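You operate a simulated robot arm through the tools that you are given. There is no shell and no other tool. Be economical: measure what you need, move in short steps, check, and stop when the job is done.

Carry out the task below with a simulated robot arm. There is one attempt and no reset: what you move stays moved.

TASK
Put away the bottle left on the magenta tank, cap that tank and top up the black tank.
Fine: magenta bottle in its rack cell; fill to the upper line from the black bottle, which goes back in the rack; all caps on. Set down upright: magenta bottle, black bottle.

The check looks at the end state, three seconds after you hand in, the way a careful person would. Anything else that was tipped, shoved, dropped, spilled or broken makes it a failure. A push-on lid holds only when it is set on centred and level and pressed home; a screw cap is set on level and turned clockwise until tight.

THE ROBOT
A 6-joint arm with a two-finger parallel gripper, fixed in place. Base frame: the origin is at the foot of the arm, x ahead of it, y to its left, z up; the work surface is at about z = 807. Units: mm, degrees, N and s.
With the tool pointing down near the work surface it reaches from about 260 to 680 mm from the base axis. Its first joint turns from -66.0 to 66.0 degrees. Payload 2.9 kg.
The TCP is the grasp point between the finger pads, 30 mm short of the fingertips. In the tool frame z runs along the fingers and y along their closing line. The gripper opens to 110 mm. The fingers are 20 mm wide and 10 mm thick; the gripper's body (48 by 112 mm) begins 55 mm behind the TCP.
Orientation is told as [roll, pitch, yaw] about the base's x, y, z axes, in that order, counted from this pose: with the fingers straight down and closing along the base's y, the tool's x points along the base's -x, its y along +y and its z along -z.

THE INTERFACE
- The arm moves only by the tool apply_moves. Its argument "rows" is a list of rows, each an object (a shift or turn left out is 0, a gripper value left out holds the last) with "translation": the shift along the tool's x, y, z in units of 20 mm (1.0 is 20 mm), a list of three; "turn": the turn, a rotation vector about the tool's x, y, z in units of 8 degrees (1.0 is 8 degrees), a list of three. In form: [{"translation": [dx, dy, dz], "turn": [ax, ay, az]}, ...]. A call has 1 to 20 rows; each row shifts and turns the commanded pose from where the row before left it, along the tool's axes as they then stand. "claw" is the gripper command, from -1 (shut) to 1 (fully open), values between in proportion, set as the call begins (left out, the last holds). A call with a number of a shift or a turn outside -1 to 1 is refused whole. Rows are played at 5 a second. More than 50 mm and 8.6 degrees between two rows, or a gripper value outside its range, and nothing of the call is played. Where a pose cannot be reached the arm comes as near as it can. A force on the tool above 70 N (or 10 N above the force at the start of the call, whichever is more), or a blocked arm, ends the call early, and 0.2 s more pass. Each finger travels about 108 mm/s and halts on what it meets, pressing with about 24 N; the grip force reading is that of the motor and also rises with nothing between the fingers. The clock runs only during rows and for 0.2 s after the last one: add rows that do not move to give the fingers time. It gives the time, the measured TCP pose, the force on the tool (base axes), the opening and the grip force at its end, in the units of the frame above (readings bear some noise), with the torque about the TCP (base axes, N m) and any sound that the robot's microphone picked up.
- Cameras (640 x 400 px; columns grow to the right, rows downward): "scene" is fixed at [74.6, 430.3, 1397.3]; the picture's right is [-0.82, -0.58, 0.00], its down [-0.30, 0.42, -0.85] and it looks along [0.49, -0.70, -0.52] (base axes); focal length 343 px, centre (320, 200). "wrist" rides on the gripper at [72, 17, -103] in the tool frame; the picture's right is [-0.23, 0.97, 0.00], its down [-0.76, -0.18, -0.62] and it looks along [-0.61, -0.14, 0.78] (tool axes); focal length 222 px, centre (320, 200). There is no depth. A picture from a camera that has moved, and an enlarged one, comes with that camera's place and axes in the base frame and with its lens. The place of the scene camera against the robot may be out by one fixed shift of up to 12 mm in any direction.
- grab_frame(camera): a new picture of that camera. No time passes.
- inspect(camera, box): a new picture of the part [left, top, right, bottom] of that camera's present view, enlarged. No time passes.
- finish_job(): hands the job in; it is judged then, once.

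Work in short steps. Places have to be worked out from the pictures, the camera data and where the tool is seen: move nearer, look again, correct. Check each grasp and each placing, and mend what went wrong. You have 120 turns and 84 pictures in all, those below and enlarged ones among them. Open the gripper and draw the arm clear of the work before you hand the job in, unless the task says otherwise; then end with one line.

The tools are called as a command line: name --argument value ..., lists and objects as JSON in quotes. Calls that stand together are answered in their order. apply_moves: Moves the arm, as the interface text tells. Its arguments: {"type":"object","properties":{"rows":{"type":"array"},"claw":{"type":"number"}},"required":["rows"]} The other tools are called the same way: grab_frame (camera) takes a picture; inspect (camera, box) takes an enlarged picture of a part of a camera's view; finish_job () hands the job in.

At the start:

```text
time: 0.0
tcp_pos: [389.8, -65.5, 1142.5]
ee_rot: [0.0, 0.0, 0.0]
contact_force: [0.2, 0.4, 0.0]
moment: [-0.02, -0.02, -0.03]
finger_gap: 110.0
gripper_force: 0.1
```

scene: 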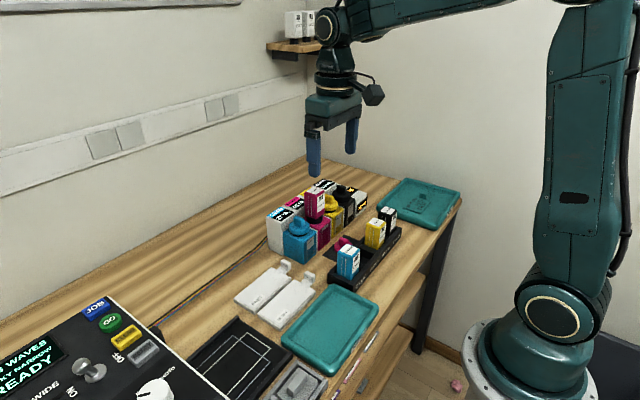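
wrist: 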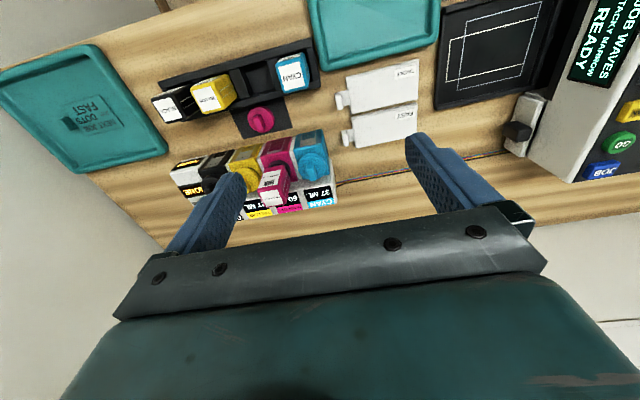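

I'll look closer at the tanks and the rack first.

inspect --camera "scene" --box '[250, 160, 420, 290]'

inspect --camera "wrist" --box '[140, 30, 350, 230]'

```text
3.08 times, centred on (335, 225) of scene
camera zoom: at [74.6, 430.3, 1397.3], right [-0.82, -0.58, 0.0], down [-0.3, 0.42, -0.85], along [0.49, -0.7, -0.52], focal length 1055 px, centre (274, 123)
```

zoom: 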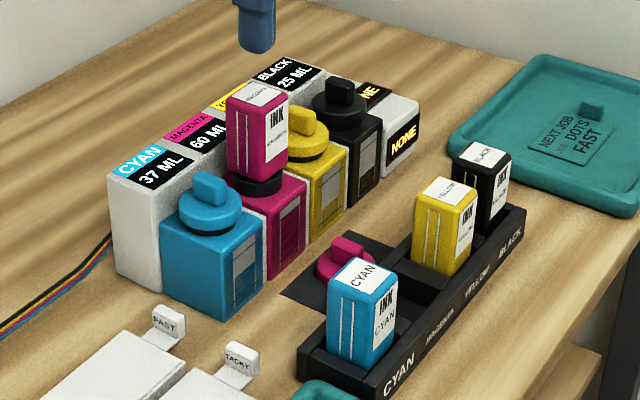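

```text
2.00 times, centred on (245, 130) of wrist
camera zoom: at [316.3, -48.4, 1245.7], right [0.23, 0.97, 0.0], down [0.76, -0.18, 0.62], along [0.61, -0.14, -0.78], focal length 444 px, centre (470, 340)
```

zoom: 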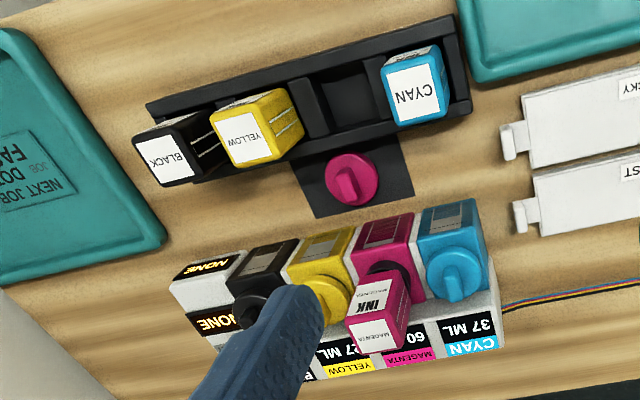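

The bottle top on the magenta tank seems near (512,-171,977), the magenta cap near (428,-187), and the rack row at about x=362. I'll move closer for accurate measurement.

apply_moves --rows '[{"translation": [0.5, -1, 0]}, {"translation": [0.5, -1, 0]}, {"translation": [0.5, -1, 0]}, {"translation": [0.5, -1, 0]}, {"translation": [0, -1, 0]}, {"translation": [0, -0.75, 0]}, {}]'

grab_frame --camera "wrist"

inspect --camera "scene" --box '[260, 170, 380, 270]'

```text
time: 1.6
tcp_pos: [348.7, -180.8, 1143.1]
ee_rot: [0.0, 0.0, 0.0]
contact_force: [-1.0, -1.5, 0.9]
moment: [0.04, 0.0, -0.02]
finger_gap: 110.1
gripper_force: 0.0
```

```text
79 pictures are left
camera wrist: at [276.5, -163.7, 1246.6], right [0.23, 0.97, 0.0], down [0.76, -0.18, 0.62], along [0.61, -0.14, -0.78], focal length 222 px, centre (320, 200)
```

wrist: 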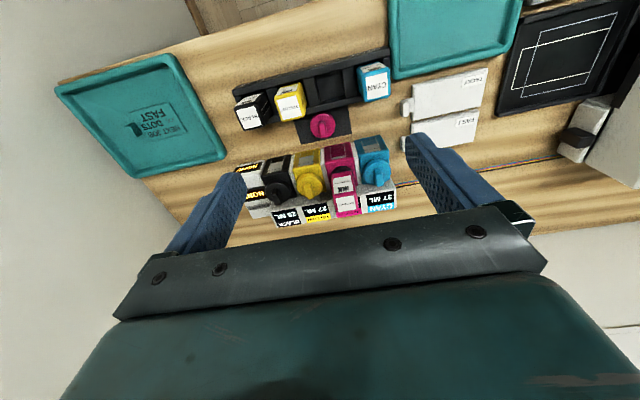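

```text
4.00 times, centred on (320, 220) of scene
camera zoom: at [74.6, 430.3, 1397.3], right [-0.82, -0.58, 0.0], down [-0.3, 0.42, -0.85], along [0.49, -0.7, -0.52], focal length 1371 px, centre (320, 120)
```

zoom: 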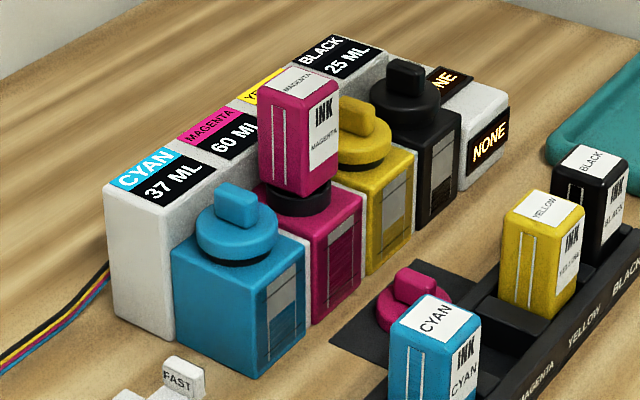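

inspect --camera "wrist" --box '[220, 45, 420, 230]'

inspect --camera "scene" --box '[300, 175, 370, 250]'

```text
2.16 times, centred on (320, 138) of wrist
camera zoom: at [276.5, -163.7, 1246.6], right [0.23, 0.97, 0.0], down [0.76, -0.18, 0.62], along [0.61, -0.14, -0.78], focal length 480 px, centre (320, 335)
```

zoom: 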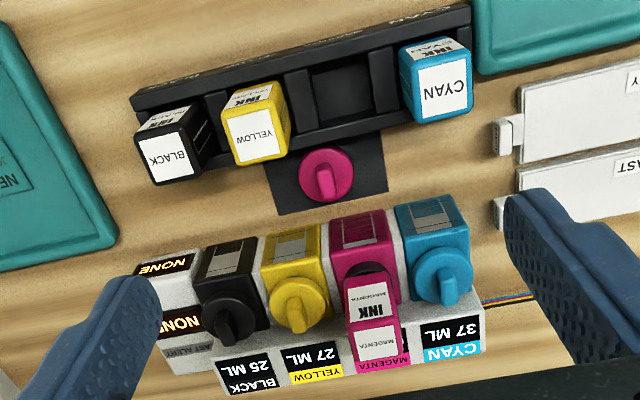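

```text
5.33 times, centred on (335, 212) of scene
camera zoom: at [74.6, 430.3, 1397.3], right [-0.82, -0.58, 0.0], down [-0.3, 0.42, -0.85], along [0.49, -0.7, -0.52], focal length 1828 px, centre (240, 133)
```

zoom: 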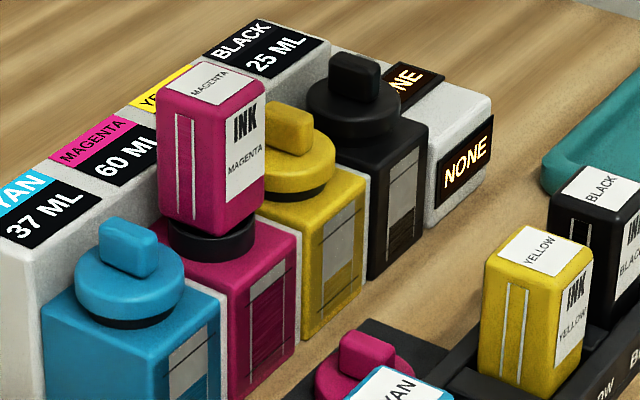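

Rack row lies along y at x≈363 (black -290, yellow -227, magenta cell ≈-164, cyan -101); the magenta bottle is ≈(508,-172), top ≈977. I move above it to refine.

apply_moves --rows '[{"translation": [-1, 0.44, 0]}, {"translation": [-1, 0, 0.5]}, {"translation": [-1, 0, 0.5]}, {"translation": [-1, 0, 0.5]}, {"translation": [-1, 0, 0.5]}, {"translation": [-1, 0, 1]}, {"translation": [-1, 0, 1]}, {"translation": [-0.95, 0, 0.5]}, {}]'

grab_frame --camera "wrist"

grab_frame --camera "scene"

```text
time: 3.6
tcp_pos: [510.1, -172.1, 1052.5]
ee_rot: [0.0, 0.0, 0.0]
contact_force: [-0.4, 0.9, -0.1]
moment: [-0.03, -0.01, 0.04]
finger_gap: 110.0
gripper_force: 0.1
```

```text
75 pictures are left
camera wrist: at [437.1, -154.4, 1155.2], right [0.23, 0.97, 0.0], down [0.76, -0.18, 0.62], along [0.61, -0.14, -0.78], focal length 222 px, centre (320, 200)
```

wrist: 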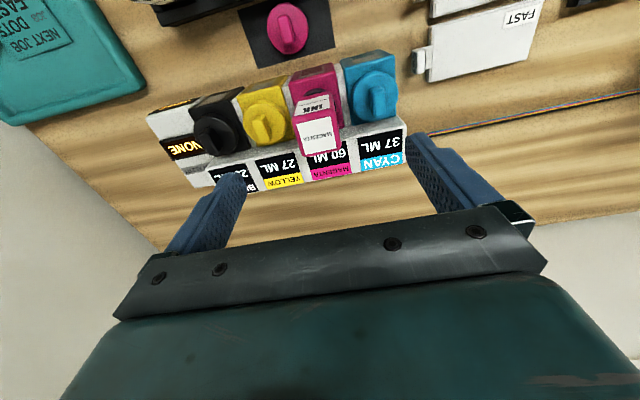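

```text
74 pictures are left
```

scene: 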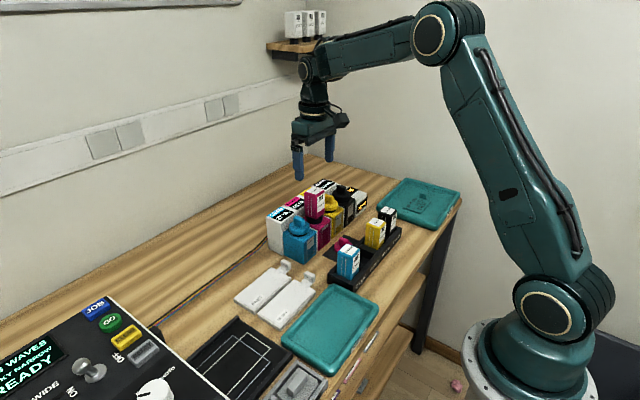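

Triangulation puts the bottle top at ≈(511,-174,970); I narrow the jaws to ~60 mm and descend to z≈955, then close.

apply_moves --rows '[{"translation": [0, -0.08, 0]}, {}, {"translation": [0, 0, 1]}, {"translation": [0, 0, 1]}, {"translation": [0, 0, 1]}, {"translation": [0, 0, 0.6]}, {"translation": [0, 0, 0.6]}, {"translation": [0, 0, 0.5]}, {}]' --claw 0.1

grab_frame --camera "wrist"

inspect --camera "scene" --box '[260, 140, 380, 260]'

```text
time: 5.6
tcp_pos: [508.3, -172.1, 957.6]
ee_rot: [0.0, 0.0, 0.0]
contact_force: [-0.1, 0.1, -0.5]
moment: [-0.02, 0.01, -0.03]
finger_gap: 60.4
gripper_force: 0.1
```

```text
73 pictures are left
camera wrist: at [435.2, -155.5, 1060.9], right [0.23, 0.97, 0.0], down [0.76, -0.18, 0.62], along [0.61, -0.14, -0.78], focal length 222 px, centre (320, 200)
```

wrist: 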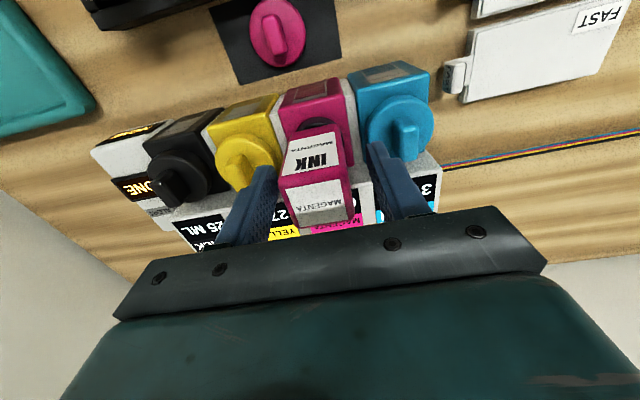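

```text
3.33 times, centred on (320, 200) of scene
camera zoom: at [74.6, 430.3, 1397.3], right [-0.82, -0.58, 0.0], down [-0.3, 0.42, -0.85], along [0.49, -0.7, -0.52], focal length 1143 px, centre (320, 200)
```

zoom: 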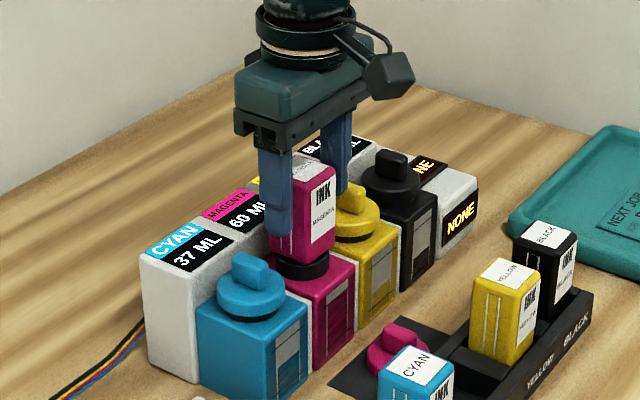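

The bottle sits centred between the fingers. Closing.

apply_moves --rows '[{}, {}, {}]' --claw -1

```text
time: 6.4
tcp_pos: [508.6, -171.7, 958.7]
ee_rot: [0.0, 0.0, 0.0]
contact_force: [-0.2, -0.8, 1.7]
moment: [-0.13, 0.04, -0.01]
finger_gap: 39.7
gripper_force: 24.6
```

Gripped at 39.7 mm wide. I lift straight up in small steps, watching the force.

apply_moves --rows '[{"translation": [0, 0, -0.3]}, {"translation": [0, 0, -0.3]}, {"translation": [0, 0, -0.4]}, {"translation": [0, 0, -0.5]}, {"translation": [0, 0, -0.5]}, {"translation": [0, 0, -0.5]}, {}]'

inspect --camera "scene" --box '[260, 140, 380, 260]'

```text
time: 8.0
tcp_pos: [508.0, -171.5, 1010.3]
ee_rot: [0.0, 0.1, 0.0]
contact_force: [-0.3, 0.2, -2.3]
moment: [0.01, 0.01, 0.03]
finger_gap: 40.0
gripper_force: 24.2
```

```text
3.33 times, centred on (320, 200) of scene
camera zoom: at [74.7, 430.3, 1397.3], right [-0.82, -0.58, 0.0], down [-0.3, 0.42, -0.85], along [0.49, -0.7, -0.52], focal length 1143 px, centre (320, 200)
```

zoom: 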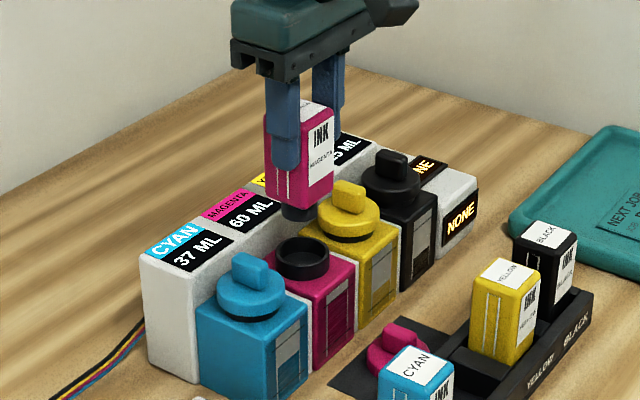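

The magenta bottle is out, nozzle underneath, hanging straight. Carry it at this height to above the rack cell at ≈(363,-164).

apply_moves --rows '[{"translation": [1, 0, 0]}, {"translation": [1, 0, 0]}, {"translation": [1, 0, 0]}, {"translation": [1, 0, 0]}, {"translation": [1, 0.38, 0]}, {"translation": [1, 0, 0]}, {"translation": [1, 0, 0]}, {"translation": [0.25, 0, 0]}, {}]'

inspect --camera "wrist" --box '[120, 40, 520, 290]'

inspect --camera "scene" --box '[310, 160, 430, 300]'

```text
time: 10.0
tcp_pos: [361.8, -166.9, 1008.3]
ee_rot: [0.0, 0.0, 0.0]
contact_force: [0.1, 0.0, -1.9]
moment: [0.0, 0.01, 0.01]
finger_gap: 39.5
gripper_force: 24.4
```

```text
1.60 times, centred on (320, 165) of wrist
camera zoom: at [289.4, -149.8, 1111.7], right [0.23, 0.97, 0.0], down [0.76, -0.18, 0.62], along [0.61, -0.14, -0.78], focal length 355 px, centre (320, 256)
```

zoom: 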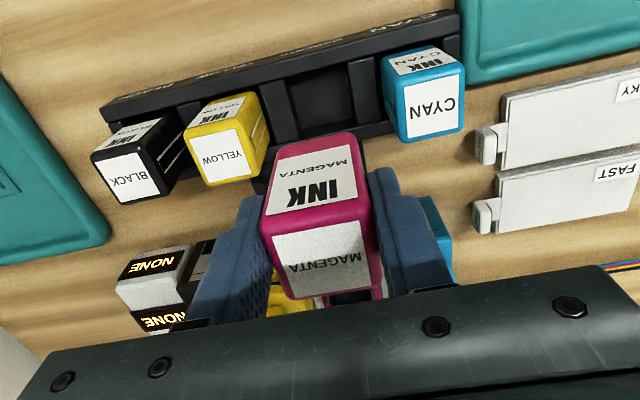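

```text
2.86 times, centred on (370, 230) of scene
camera zoom: at [74.7, 430.3, 1397.3], right [-0.82, -0.58, 0.0], down [-0.3, 0.42, -0.85], along [0.49, -0.7, -0.52], focal length 980 px, centre (177, 114)
```

zoom: 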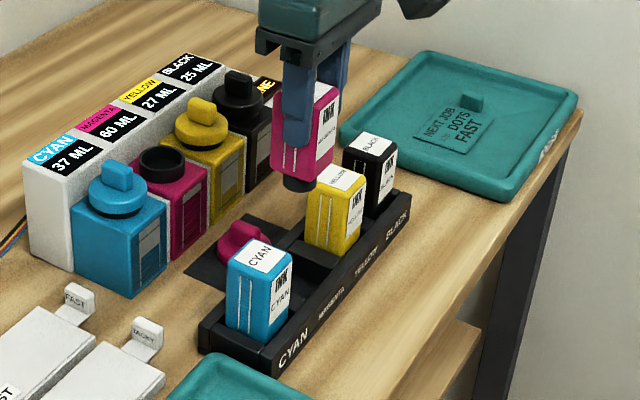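

Rack tops come out at z≈898, and the empty cell centre at ≈(364.5,-164). I shift slightly and descend partway to look.

apply_moves --rows '[{"translation": [-0.13, 0.14, 0]}, {"translation": [0, 0, 1]}, {"translation": [0, 0, 1]}, {"translation": [0, 0, 1]}, {"translation": [0, 0, 1]}, {}]'

inspect --camera "wrist" --box '[160, 20, 480, 220]'

inspect --camera "scene" --box '[320, 190, 420, 290]'

```text
time: 11.4
tcp_pos: [364.8, -162.4, 928.7]
ee_rot: [0.0, 0.1, -0.1]
contact_force: [-1.1, 0.7, -1.8]
moment: [-0.01, 0.01, 0.01]
finger_gap: 39.7
gripper_force: 23.8
```

```text
2.00 times, centred on (320, 120) of wrist
camera zoom: at [291.6, -145.6, 1031.9], right [0.23, 0.97, 0.0], down [0.76, -0.18, 0.62], along [0.61, -0.14, -0.78], focal length 444 px, centre (320, 360)
```

zoom: 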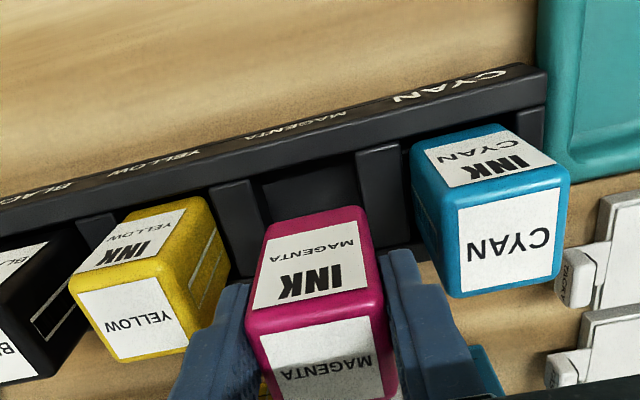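

```text
4.00 times, centred on (370, 240) of scene
camera zoom: at [74.7, 430.3, 1397.3], right [-0.82, -0.58, 0.0], down [-0.3, 0.42, -0.85], along [0.49, -0.7, -0.52], focal length 1371 px, centre (120, 40)
```

zoom: 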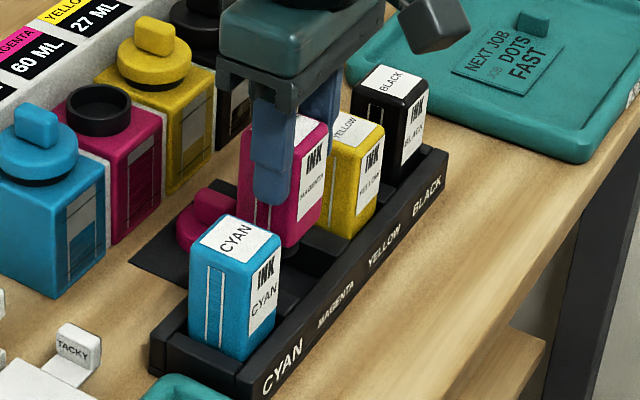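

Bottle and cell align (cell centre from neighbours ≈(364,-163.5)). I lower in stages toward the floor of the cell.

apply_moves --rows '[{"translation": [0, -0.04, 0.6]}, {"translation": [0, 0, 0.6]}, {"translation": [0, 0, 0.5]}, {}]'

```text
time: 12.4
tcp_pos: [364.9, -164.1, 894.7]
ee_rot: [-0.1, -0.2, -0.1]
contact_force: [-1.9, 0.0, 22.7]
moment: [0.09, -0.36, 0.03]
finger_gap: 39.4
gripper_force: 23.9
```

Contact at z=894.7 (22 N), a bit earlier than expected; check whether it is on the cell floor or a rim.

inspect --camera "scene" --box '[320, 190, 420, 290]'

inspect --camera "wrist" --box '[160, 20, 480, 220]'

```text
4.00 times, centred on (370, 240) of scene
camera zoom: at [74.3, 430.4, 1397.3], right [-0.82, -0.58, 0.0], down [-0.3, 0.42, -0.85], along [0.49, -0.7, -0.52], focal length 1371 px, centre (120, 40)
```

zoom: 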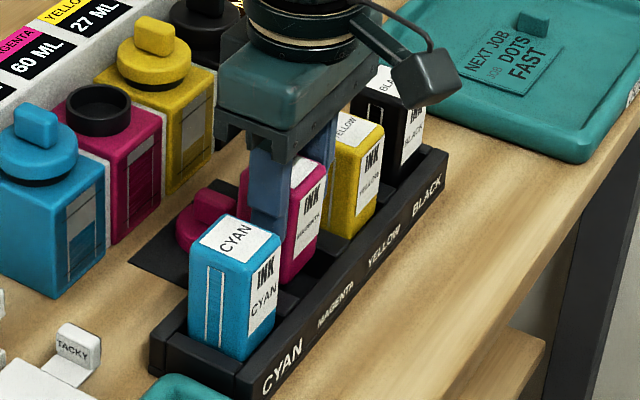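

```text
2.00 times, centred on (320, 120) of wrist
camera zoom: at [292.3, -147.3, 997.6], right [0.23, 0.97, 0.0], down [0.76, -0.18, 0.63], along [0.61, -0.14, -0.78], focal length 444 px, centre (320, 360)
```

zoom: 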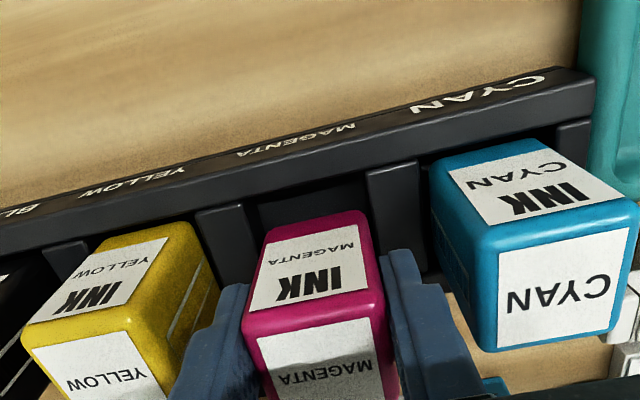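

Torque says the contact is at the bottle's +x edge, so it sits on the rack's +x rim. I back up a bit and compare x positions more exactly.

apply_moves --rows '[{"translation": [0, 0, -0.5]}, {"translation": [0, 0, -0.4]}, {}]'

inspect --camera "wrist" --box '[160, 60, 480, 260]'

inspect --camera "scene" --box '[350, 220, 390, 260]'

```text
time: 13.2
tcp_pos: [364.1, -164.4, 912.9]
ee_rot: [0.0, 0.0, 0.0]
contact_force: [0.0, 0.4, -2.3]
moment: [0.01, 0.01, 0.0]
finger_gap: 39.7
gripper_force: 24.0
```

```text
2.00 times, centred on (320, 160) of wrist
camera zoom: at [292.1, -147.8, 1015.4], right [0.23, 0.97, 0.0], down [0.76, -0.18, 0.62], along [0.61, -0.14, -0.78], focal length 444 px, centre (320, 280)
```

zoom: 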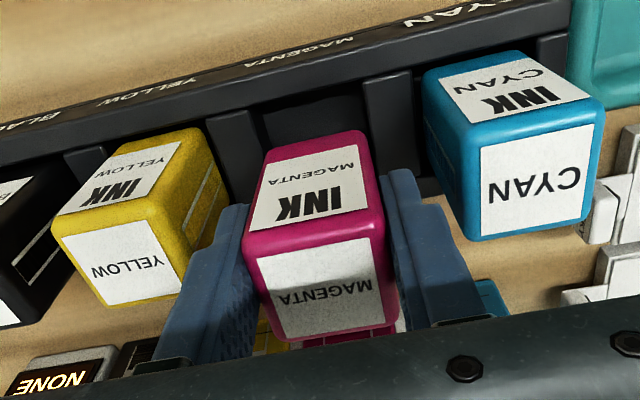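

```text
10.00 times, centred on (370, 240) of scene
camera zoom: at [74.7, 430.3, 1397.3], right [-0.82, -0.58, 0.0], down [-0.3, 0.42, -0.85], along [0.49, -0.7, -0.52], focal length 3428 px, centre (-180, -200)
```

zoom: 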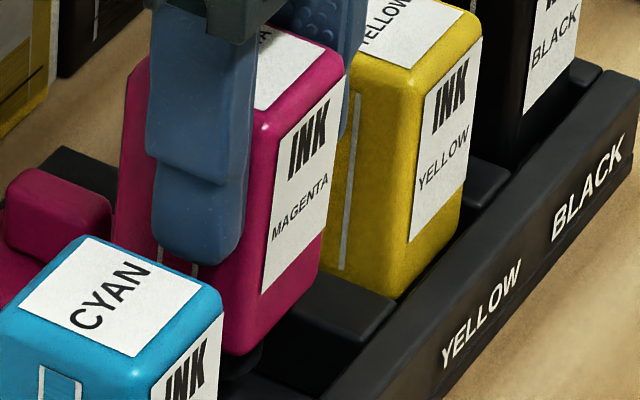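

The held bottle sits ~2.5 mm to +x of the TCP, so its centre was ~366.6 versus 364 for the neighbours. I shift -2.7 mm in x, -1 in y and retry.

apply_moves --rows '[{"translation": [0.14, -0.05, 0]}, {"translation": [0, 0, 0.4]}, {"translation": [0, 0, 0.4]}, {"translation": [0, 0, 0.3]}, {}]'

```text
time: 14.4
tcp_pos: [363.4, -165.1, 892.4]
ee_rot: [-0.1, -0.2, 0.0]
contact_force: [-3.0, -0.4, 22.7]
moment: [0.05, -0.42, 0.03]
finger_gap: 39.6
gripper_force: 24.1
```

Still the +x side. Look closely at how the bottle sits against the rims.

inspect --camera "scene" --box '[345, 225, 395, 265]'

inspect --camera "wrist" --box '[220, 20, 420, 150]'

```text
10.00 times, centred on (370, 245) of scene
camera zoom: at [74.3, 430.4, 1397.3], right [-0.82, -0.58, 0.0], down [-0.3, 0.42, -0.85], along [0.49, -0.7, -0.52], focal length 3428 px, centre (-180, -250)
```

zoom: 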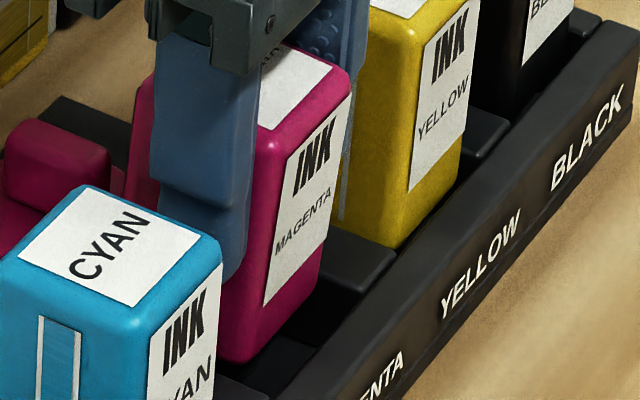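

```text
3.08 times, centred on (320, 85) of wrist
camera zoom: at [289.6, -148.1, 994.3], right [0.23, 0.97, 0.0], down [0.76, -0.18, 0.63], along [0.61, -0.14, -0.78], focal length 684 px, centre (320, 554)
```

zoom: 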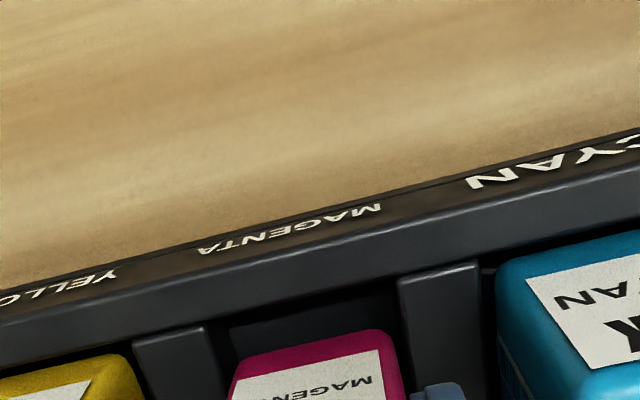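

Forces (Fx negative, contact ~+20 mm in x) still say move toward -x. Lift 5 mm, shift -4 mm in x, lower again.

apply_moves --rows '[{"translation": [0, 0, -0.5]}, {"translation": [0.2, 0, 0]}, {"translation": [0, 0, 0.25]}, {"translation": [0, 0, 0.25]}, {}]'

```text
time: 15.6
tcp_pos: [358.6, -164.7, 889.6]
ee_rot: [-0.1, 0.0, 0.0]
contact_force: [0.1, 0.2, -1.2]
moment: [0.0, 0.01, -0.03]
finger_gap: 39.8
gripper_force: 24.0
```

It is now past the rim with no contact force. Continue down.

apply_moves --rows '[{"translation": [0, 0, 0.2]}, {"translation": [0, 0, 0.2]}, {}]'

```text
time: 16.4
tcp_pos: [359.6, -164.3, 884.4]
ee_rot: [0.0, -0.2, -0.1]
contact_force: [-5.8, 3.3, 22.2]
moment: [0.19, 0.4, -0.01]
finger_gap: 39.9
gripper_force: 23.7
```

Centred contact with bottle top ≈898, matching the neighbours: it's on the floor. Verify with pictures.

inspect --camera "scene" --box '[330, 200, 410, 280]'

```text
5.00 times, centred on (370, 240) of scene
camera zoom: at [74.3, 430.5, 1397.3], right [-0.82, -0.58, 0.0], down [-0.3, 0.42, -0.85], along [0.49, -0.7, -0.52], focal length 1714 px, centre (70, 0)
```

zoom: 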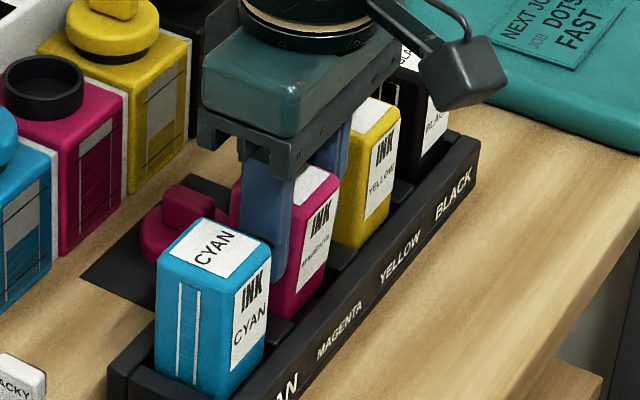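

It lines up with the others. I relieve the press slightly, open to ~54 mm, and rise clear.

apply_moves --rows '[{"translation": [0, 0, -0.12]}, {}]'

apply_moves --rows '[{}, {}, {"translation": [0, 0, -0.5]}, {"translation": [0, 0, -1]}, {"translation": [0, 0, -1]}, {"translation": [0, 0, -1]}, {"translation": [0, 0, -1]}, {"translation": [0, 0, -1]}, {}]' --claw -0.02

inspect --camera "scene" --box '[330, 200, 410, 280]'

grab_frame --camera "wrist"

```text
time: 17.0
tcp_pos: [358.3, -164.2, 885.4]
ee_rot: [0.1, 0.0, 0.0]
contact_force: [0.3, -0.1, -1.9]
moment: [0.01, 0.01, 0.02]
finger_gap: 40.0
gripper_force: 24.1
```

```text
time: 19.0
tcp_pos: [357.9, -162.2, 995.5]
ee_rot: [0.0, 0.0, 0.0]
contact_force: [0.1, -0.9, 0.4]
moment: [0.02, -0.03, 0.03]
finger_gap: 53.6
gripper_force: 0.0
```

```text
5.00 times, centred on (370, 240) of scene
camera zoom: at [74.6, 430.3, 1397.3], right [-0.82, -0.58, 0.0], down [-0.3, 0.42, -0.85], along [0.49, -0.7, -0.52], focal length 1714 px, centre (70, 0)
```

zoom: 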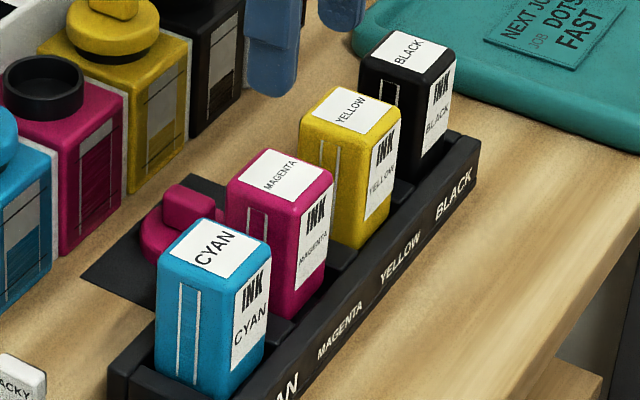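

```text
58 pictures are left
camera wrist: at [286.3, -146.5, 1098.7], right [0.23, 0.97, 0.0], down [0.76, -0.18, 0.62], along [0.61, -0.14, -0.78], focal length 222 px, centre (320, 200)
```

wrist: 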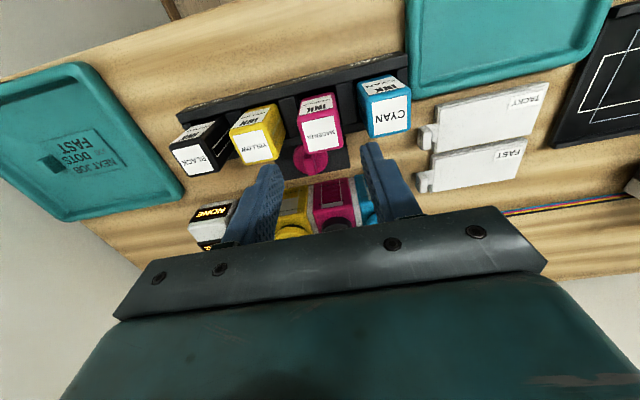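

The magenta bottle stands properly in its cell. Next, the magenta cap at ≈(426,-189): approach above it and measure.

apply_moves --rows '[{"translation": [-1, -0.5, 0]}, {"translation": [-1, -0.5, 0]}, {"translation": [-1, -0.35, 0.5]}, {"translation": [-0.4, 0, 1]}, {"translation": [0, 0, 1]}, {}]' --claw -0.02

inspect --camera "wrist" --box '[200, 60, 440, 220]'

```text
time: 20.4
tcp_pos: [430.0, -191.0, 944.2]
ee_rot: [0.0, 0.0, 0.0]
contact_force: [0.8, -0.8, 0.8]
moment: [-0.02, -0.03, -0.01]
finger_gap: 53.6
gripper_force: 0.1
```

```text
2.50 times, centred on (320, 140) of wrist
camera zoom: at [357.4, -174.6, 1046.5], right [0.23, 0.97, 0.0], down [0.76, -0.18, 0.62], along [0.61, -0.14, -0.78], focal length 555 px, centre (320, 350)
```

zoom: 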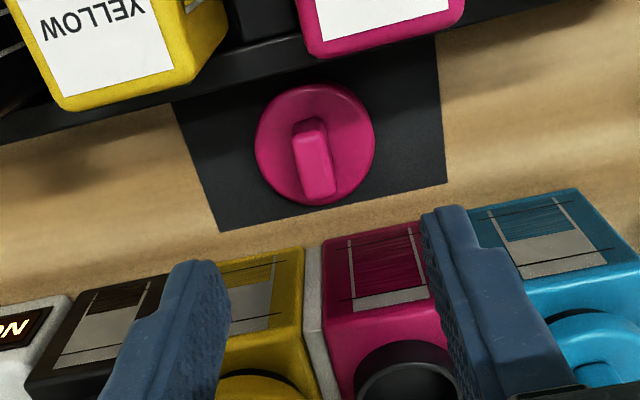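

Cap is at ≈(431,-192.5), tab aligned roughly along x so y-closing grips it. Lower to z≈885 with jaws at 30 mm and look again.

apply_moves --rows '[{"translation": [0, -0.08, 1]}, {"translation": [0, 0, 1]}, {"translation": [0, 0, 0.9]}, {}]' --claw -0.45

inspect --camera "wrist" --box '[220, 80, 420, 210]'

inspect --camera "scene" --box '[290, 190, 380, 265]'

```text
time: 21.4
tcp_pos: [427.8, -194.7, 886.4]
ee_rot: [0.0, -0.1, -0.1]
contact_force: [-0.2, -0.4, -0.1]
moment: [0.01, 0.02, 0.02]
finger_gap: 30.5
gripper_force: 0.1
```

```text
3.08 times, centred on (320, 145) of wrist
camera zoom: at [354.8, -176.5, 989.5], right [0.23, 0.97, 0.0], down [0.76, -0.18, 0.62], along [0.61, -0.14, -0.78], focal length 684 px, centre (320, 369)
```

zoom: 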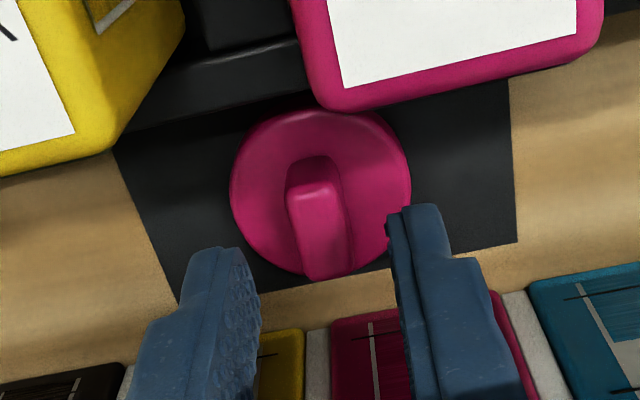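

```text
5.33 times, centred on (335, 228) of scene
camera zoom: at [74.6, 430.3, 1397.3], right [-0.82, -0.58, 0.0], down [-0.3, 0.42, -0.85], along [0.49, -0.7, -0.52], focal length 1828 px, centre (240, 53)
```

zoom: 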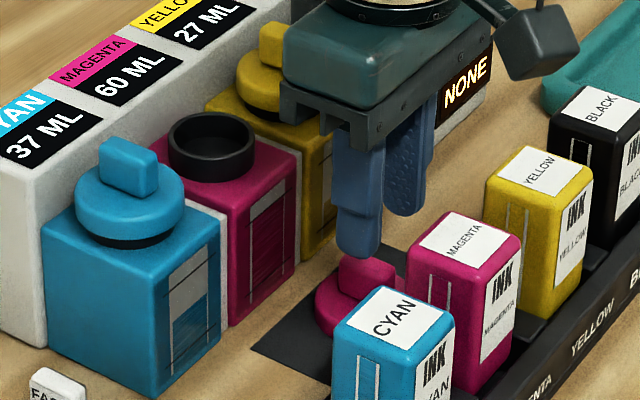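

Cap tab centre ≈(431.5,-193.5), tab top ≈840, disc top ≈819. Lower so tips stay just above the disc (TCP z≈852), and close.

apply_moves --rows '[{"translation": [-0.18, 0.04, 0.6]}, {"translation": [0, 0, 0.6]}, {"translation": [0, 0, 0.5]}, {}]'

apply_moves --rows '[{}, {}, {}]' --claw -1

inspect --camera "wrist" --box '[220, 80, 420, 210]'

```text
time: 22.4
tcp_pos: [430.6, -193.7, 852.7]
ee_rot: [0.1, 0.0, 0.0]
contact_force: [-0.1, -0.4, -0.9]
moment: [-0.02, 0.02, -0.02]
finger_gap: 30.6
gripper_force: 0.0
```

```text
time: 23.2
tcp_pos: [431.7, -192.3, 852.1]
ee_rot: [0.0, 0.0, 0.0]
contact_force: [0.1, 0.2, 0.4]
moment: [-0.03, 0.0, 0.01]
finger_gap: 12.5
gripper_force: 24.3
```

```text
3.08 times, centred on (320, 145) of wrist
camera zoom: at [358.4, -176.4, 955.1], right [0.23, 0.97, 0.0], down [0.76, -0.18, 0.62], along [0.61, -0.14, -0.78], focal length 684 px, centre (320, 369)
```

zoom: 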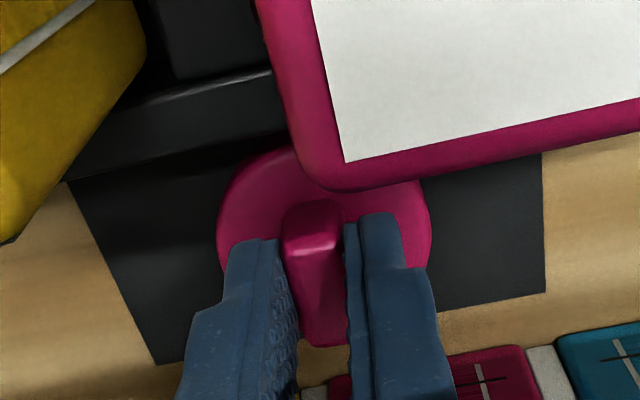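

Tab gripped (12.5 mm). Lift and move toward the magenta tank to locate its neck.

apply_moves --rows '[{"translation": [0, 0, -0.5]}, {"translation": [0, 0, -1]}, {"translation": [0, 0, -1]}, {"translation": [0, 0, -1]}, {"translation": [0, 0, -1]}, {"translation": [0, 0, -1]}, {"translation": [-0.5, 0.5, -0.5]}, {"translation": [-0.5, 0.5, 0]}, {}]'

inspect --camera "wrist" --box '[160, 40, 480, 240]'

inspect --camera "scene" --box '[270, 165, 370, 255]'

```text
time: 25.2
tcp_pos: [449.6, -171.1, 973.6]
ee_rot: [-0.1, 0.0, 0.1]
contact_force: [0.1, 0.3, 0.0]
moment: [-0.02, -0.01, -0.01]
finger_gap: 12.6
gripper_force: 24.0
```

```text
2.00 times, centred on (320, 140) of wrist
camera zoom: at [377.0, -154.6, 1076.9], right [0.23, 0.97, 0.0], down [0.76, -0.18, 0.62], along [0.61, -0.14, -0.78], focal length 444 px, centre (320, 320)
```

zoom: 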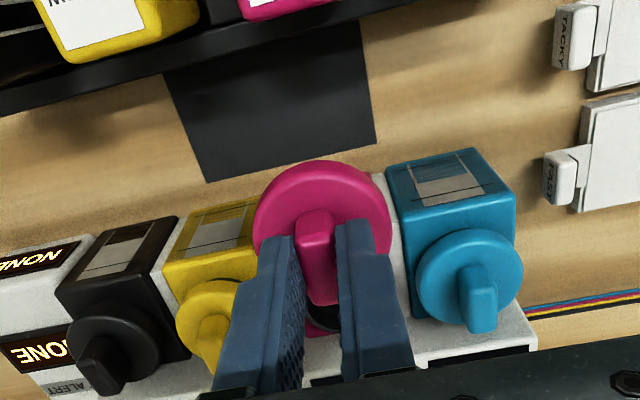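

```text
4.44 times, centred on (320, 210) of scene
camera zoom: at [74.6, 430.3, 1397.3], right [-0.82, -0.58, 0.0], down [-0.3, 0.42, -0.85], along [0.49, -0.7, -0.52], focal length 1524 px, centre (320, 156)
```

zoom: 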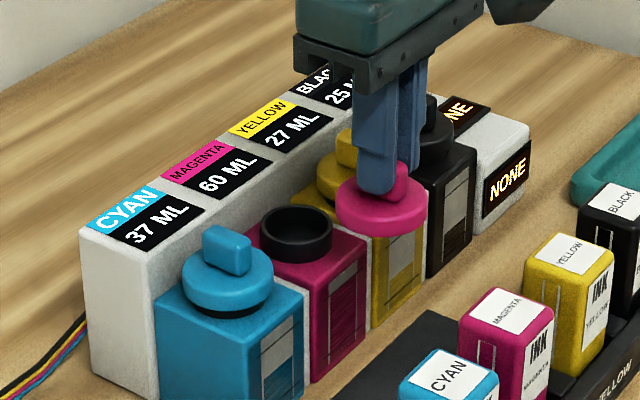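

Scene view calibrates well; cyan cap tab top ≈(515,-109,916). The held cap hides the neck, so I shift sideways for a clear view of it.

apply_moves --rows '[{"translation": [-0.6, -0.7, -0.5]}, {"translation": [-0.7, -0.8, -0.3]}, {"translation": [-0.7, -0.8, 0]}, {}]'

inspect --camera "wrist" --box '[160, 60, 480, 260]'

```text
time: 26.2
tcp_pos: [491.0, -216.9, 989.6]
ee_rot: [0.0, -0.1, 0.0]
contact_force: [-0.5, -0.3, -0.4]
moment: [0.01, 0.03, -0.02]
finger_gap: 12.6
gripper_force: 24.0
```

```text
2.00 times, centred on (320, 160) of wrist
camera zoom: at [418.2, -200.3, 1092.6], right [0.23, 0.97, 0.0], down [0.76, -0.18, 0.62], along [0.61, -0.14, -0.78], focal length 444 px, centre (320, 280)
```

zoom: 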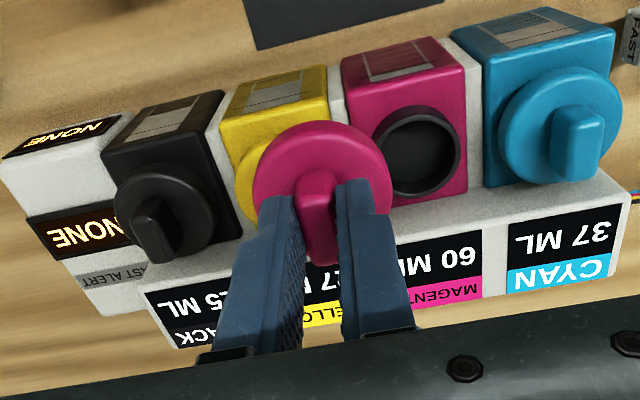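

Neck ring centre ≈(511.5,-175), top ≈z 890. I position the cap above it and check alignment in both cameras.

apply_moves --rows '[{"translation": [-0.5, 1, 0]}, {"translation": [-0.5, 1, 0]}, {"translation": [0, 0.12, 0.6]}, {"translation": [0, 0, 0.8]}, {}]'

inspect --camera "wrist" --box '[160, 60, 480, 260]'

inspect --camera "scene" --box '[280, 175, 350, 235]'

```text
time: 27.4
tcp_pos: [509.3, -175.1, 961.3]
ee_rot: [0.0, 0.0, -0.1]
contact_force: [0.0, -0.8, -0.5]
moment: [0.03, -0.03, 0.01]
finger_gap: 12.5
gripper_force: 24.2
```

```text
2.00 times, centred on (320, 160) of wrist
camera zoom: at [436.0, -158.7, 1063.8], right [0.23, 0.97, 0.0], down [0.76, -0.18, 0.62], along [0.61, -0.14, -0.78], focal length 444 px, centre (320, 280)
```

zoom: 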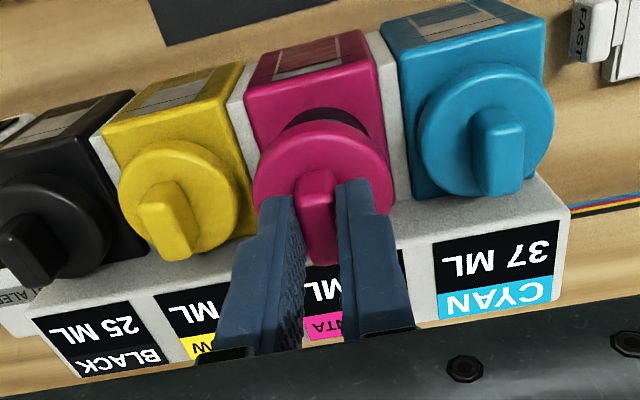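

```text
6.67 times, centred on (315, 205) of scene
camera zoom: at [74.6, 430.3, 1397.3], right [-0.82, -0.58, 0.0], down [-0.3, 0.42, -0.85], along [0.49, -0.7, -0.52], focal length 2285 px, centre (353, 167)
```

zoom: 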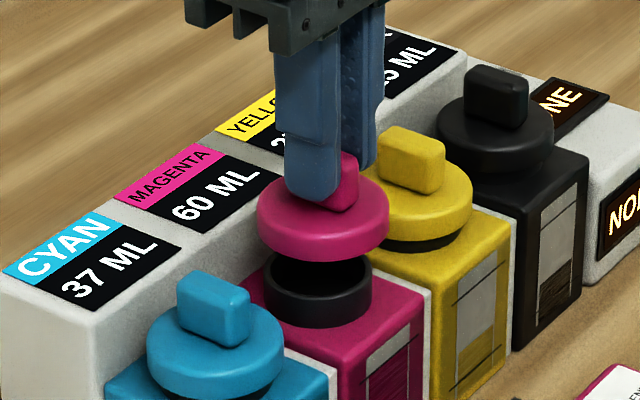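

Cap is ~2 mm off toward -x/-y relative to the ring. Correct by (+1.3,+1.5) and lower slowly to near contact.

apply_moves --rows '[{"translation": [-0.07, 0.08, 0.3]}, {"translation": [0, 0, 0.4]}, {"translation": [0, 0, 0.3]}, {}]'

inspect --camera "scene" --box '[280, 175, 350, 235]'

```text
time: 28.4
tcp_pos: [511.4, -173.4, 940.4]
ee_rot: [0.0, 0.1, 0.0]
contact_force: [0.7, 0.3, -0.9]
moment: [-0.01, 0.0, 0.0]
finger_gap: 12.9
gripper_force: 23.6
```

```text
6.67 times, centred on (315, 205) of scene
camera zoom: at [74.6, 430.3, 1397.3], right [-0.82, -0.58, 0.0], down [-0.3, 0.42, -0.85], along [0.49, -0.7, -0.52], focal length 2285 px, centre (353, 167)
```

zoom: 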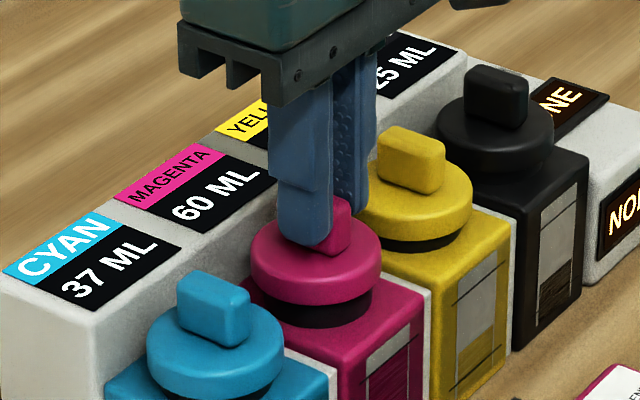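

Aligned within ~1 mm. Lower slowly for contact.

apply_moves --rows '[{"translation": [0, 0, 0.2]}, {"translation": [0, 0, 0.2]}, {"translation": [0, 0, 0.15]}, {}]'

```text
time: 29.4
tcp_pos: [511.4, -173.2, 932.1]
ee_rot: [-0.2, -0.2, 0.0]
contact_force: [-9.5, -0.6, 30.6]
moment: [-0.03, 0.19, -0.04]
finger_gap: 12.7
gripper_force: 24.0
```

Contact with a side force toward -x; ease -1.5 mm in x and press on gently.

apply_moves --rows '[{"translation": [0.08, 0, -0.05]}, {"translation": [0, 0, 0.1]}, {}]'

```text
time: 30.2
tcp_pos: [511.4, -173.6, 931.0]
ee_rot: [-0.1, -0.5, 0.1]
contact_force: [3.3, -1.0, 31.7]
moment: [0.03, -0.15, -0.03]
finger_gap: 12.7
gripper_force: 23.8
```

The cap is captured by the neck now. Recentre slightly and press harder to see whether it snaps down.

apply_moves --rows '[{"translation": [-0.02, 0, 0.1]}, {"translation": [0, 0, 0.1]}, {"translation": [0, 0, 0.1]}, {}]'

inspect --camera "scene" --box '[280, 175, 350, 235]'

```text
time: 31.2
tcp_pos: [512.1, -173.1, 924.7]
ee_rot: [-0.1, -0.2, 0.0]
contact_force: [-2.3, 2.2, 34.8]
moment: [0.1, 0.14, -0.01]
finger_gap: 12.5
gripper_force: 24.2
```

```text
6.67 times, centred on (315, 205) of scene
camera zoom: at [74.0, 430.6, 1397.3], right [-0.82, -0.58, 0.0], down [-0.3, 0.42, -0.85], along [0.49, -0.7, -0.52], focal length 2285 px, centre (353, 167)
```

zoom: 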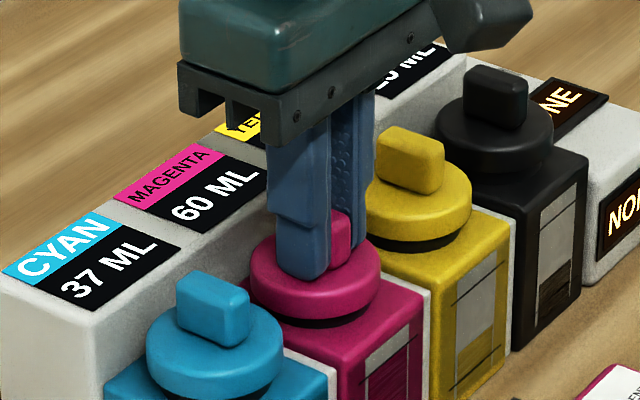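

It dropped ~6 mm and the black band now resembles its neighbours. Press a bit firmer to make sure it's home.

apply_moves --rows '[{"translation": [0, 0, 0.12]}, {"translation": [0, 0, 0.12]}, {}]'

```text
time: 32.0
tcp_pos: [510.9, -173.9, 924.1]
ee_rot: [-0.2, -0.7, 0.1]
contact_force: [-12.2, 11.3, 56.8]
moment: [0.37, 0.62, 0.0]
finger_gap: 12.5
gripper_force: 24.3
```

Rigid at 57 N without further travel: a push-on lid, home. Relieve the press, open, and rise.

apply_moves --rows '[{"translation": [0, 0, -0.2]}, {"translation": [0, 0, -0.2]}, {}]'

apply_moves --rows '[{}, {}, {"translation": [0, 0, -0.5]}, {"translation": [0, 0, -1]}, {"translation": [0, 0, -1]}, {"translation": [0, 0, -1]}, {}]' --claw -0.4

inspect --camera "scene" --box '[280, 175, 350, 235]'

inspect --camera "wrist" --box '[160, 60, 480, 260]'

```text
time: 32.8
tcp_pos: [512.2, -174.5, 925.4]
ee_rot: [0.0, 0.0, 0.0]
contact_force: [15.3, -0.8, -3.5]
moment: [-0.04, -0.46, 0.01]
finger_gap: 12.5
gripper_force: 23.4
```

```text
time: 34.4
tcp_pos: [511.2, -177.0, 998.7]
ee_rot: [0.0, -0.1, 0.0]
contact_force: [-0.5, 0.3, 0.0]
moment: [-0.01, -0.02, -0.03]
finger_gap: 33.1
gripper_force: 0.1
```

```text
6.67 times, centred on (315, 205) of scene
camera zoom: at [74.6, 430.3, 1397.3], right [-0.82, -0.58, 0.0], down [-0.3, 0.42, -0.85], along [0.49, -0.7, -0.52], focal length 2285 px, centre (353, 167)
```

zoom: 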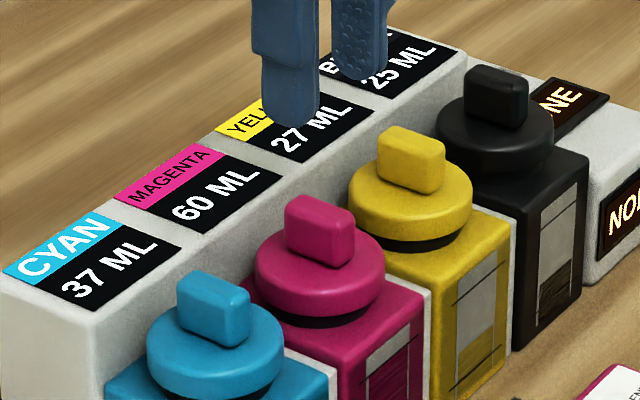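

```text
2.00 times, centred on (320, 160) of wrist
camera zoom: at [438.3, -159.0, 1100.0], right [0.23, 0.97, 0.0], down [0.76, -0.18, 0.62], along [0.61, -0.14, -0.78], focal length 444 px, centre (320, 280)
```

zoom: 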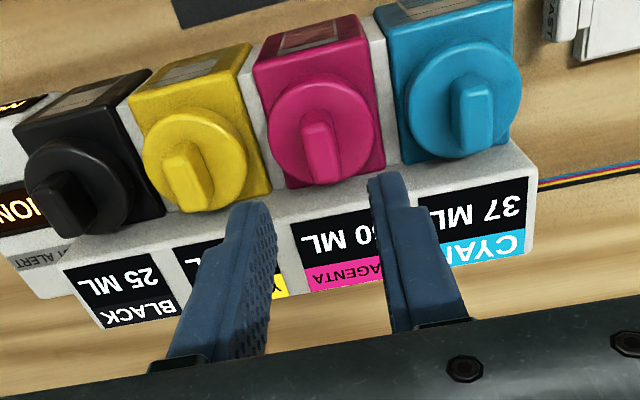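

Magenta cap is level with the others. Next the black cap, expected at ≈(511.5,-299): move above it with open jaws.

apply_moves --rows '[{"translation": [0, -1, 0]}, {"translation": [0, -1, 0]}, {"translation": [0, -1, 0]}, {"translation": [0, -1, 0]}, {"translation": [0, -1, 0]}, {"translation": [0, -1, 0]}, {"translation": [0, -0.15, 0.8]}, {"translation": [0, 0, 0.9]}, {}]'

inspect --camera "wrist" --box '[160, 60, 480, 260]'

inspect --camera "scene" --box '[300, 165, 370, 225]'

```text
time: 36.4
tcp_pos: [510.6, -298.2, 964.0]
ee_rot: [-0.1, 0.0, 0.0]
contact_force: [-0.4, -0.3, -0.1]
moment: [0.02, -0.02, 0.01]
finger_gap: 33.0
gripper_force: 0.1
```

```text
2.00 times, centred on (320, 160) of wrist
camera zoom: at [437.8, -280.7, 1066.2], right [0.23, 0.97, 0.0], down [0.76, -0.18, 0.62], along [0.61, -0.14, -0.78], focal length 444 px, centre (320, 280)
```

zoom: 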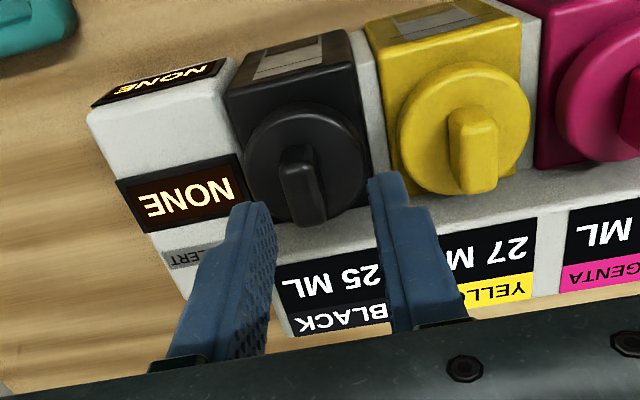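

```text
6.67 times, centred on (335, 195) of scene
camera zoom: at [74.6, 430.3, 1397.3], right [-0.82, -0.58, 0.0], down [-0.3, 0.42, -0.85], along [0.49, -0.7, -0.52], focal length 2285 px, centre (220, 233)
```

zoom: 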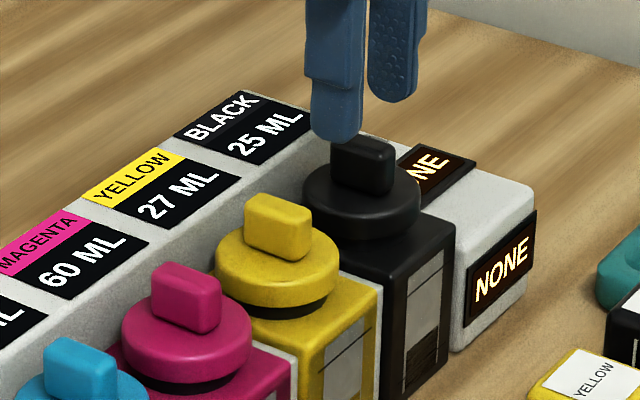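

Using the disc-centre method (which reproduces the magenta cap exactly), the black cap is at ≈(511,-303). Shift and descend to z≈928, then grip.

apply_moves --rows '[{"translation": [0, -0.24, 0.4]}, {"translation": [0, 0, 0.7]}, {"translation": [0, 0, 0.7]}, {}]'

inspect --camera "wrist" --box '[220, 100, 420, 230]'

```text
time: 37.4
tcp_pos: [510.3, -302.9, 925.7]
ee_rot: [0.0, 0.1, 0.1]
contact_force: [-4.4, 0.0, 4.8]
moment: [0.03, 0.12, 0.0]
finger_gap: 33.2
gripper_force: 0.2
```

```text
3.08 times, centred on (320, 165) of wrist
camera zoom: at [437.9, -285.6, 1028.5], right [0.23, 0.97, 0.0], down [0.76, -0.18, 0.62], along [0.61, -0.14, -0.78], focal length 684 px, centre (320, 308)
```

zoom: 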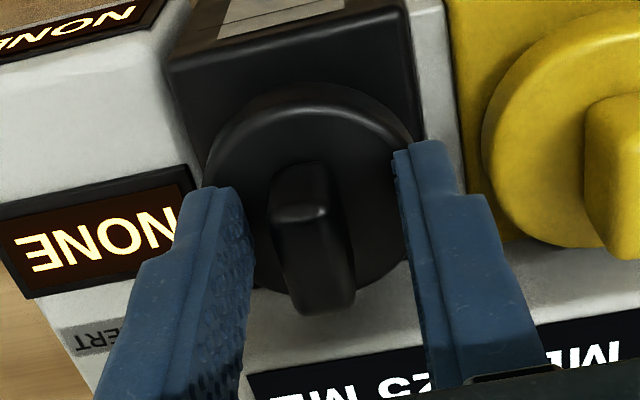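

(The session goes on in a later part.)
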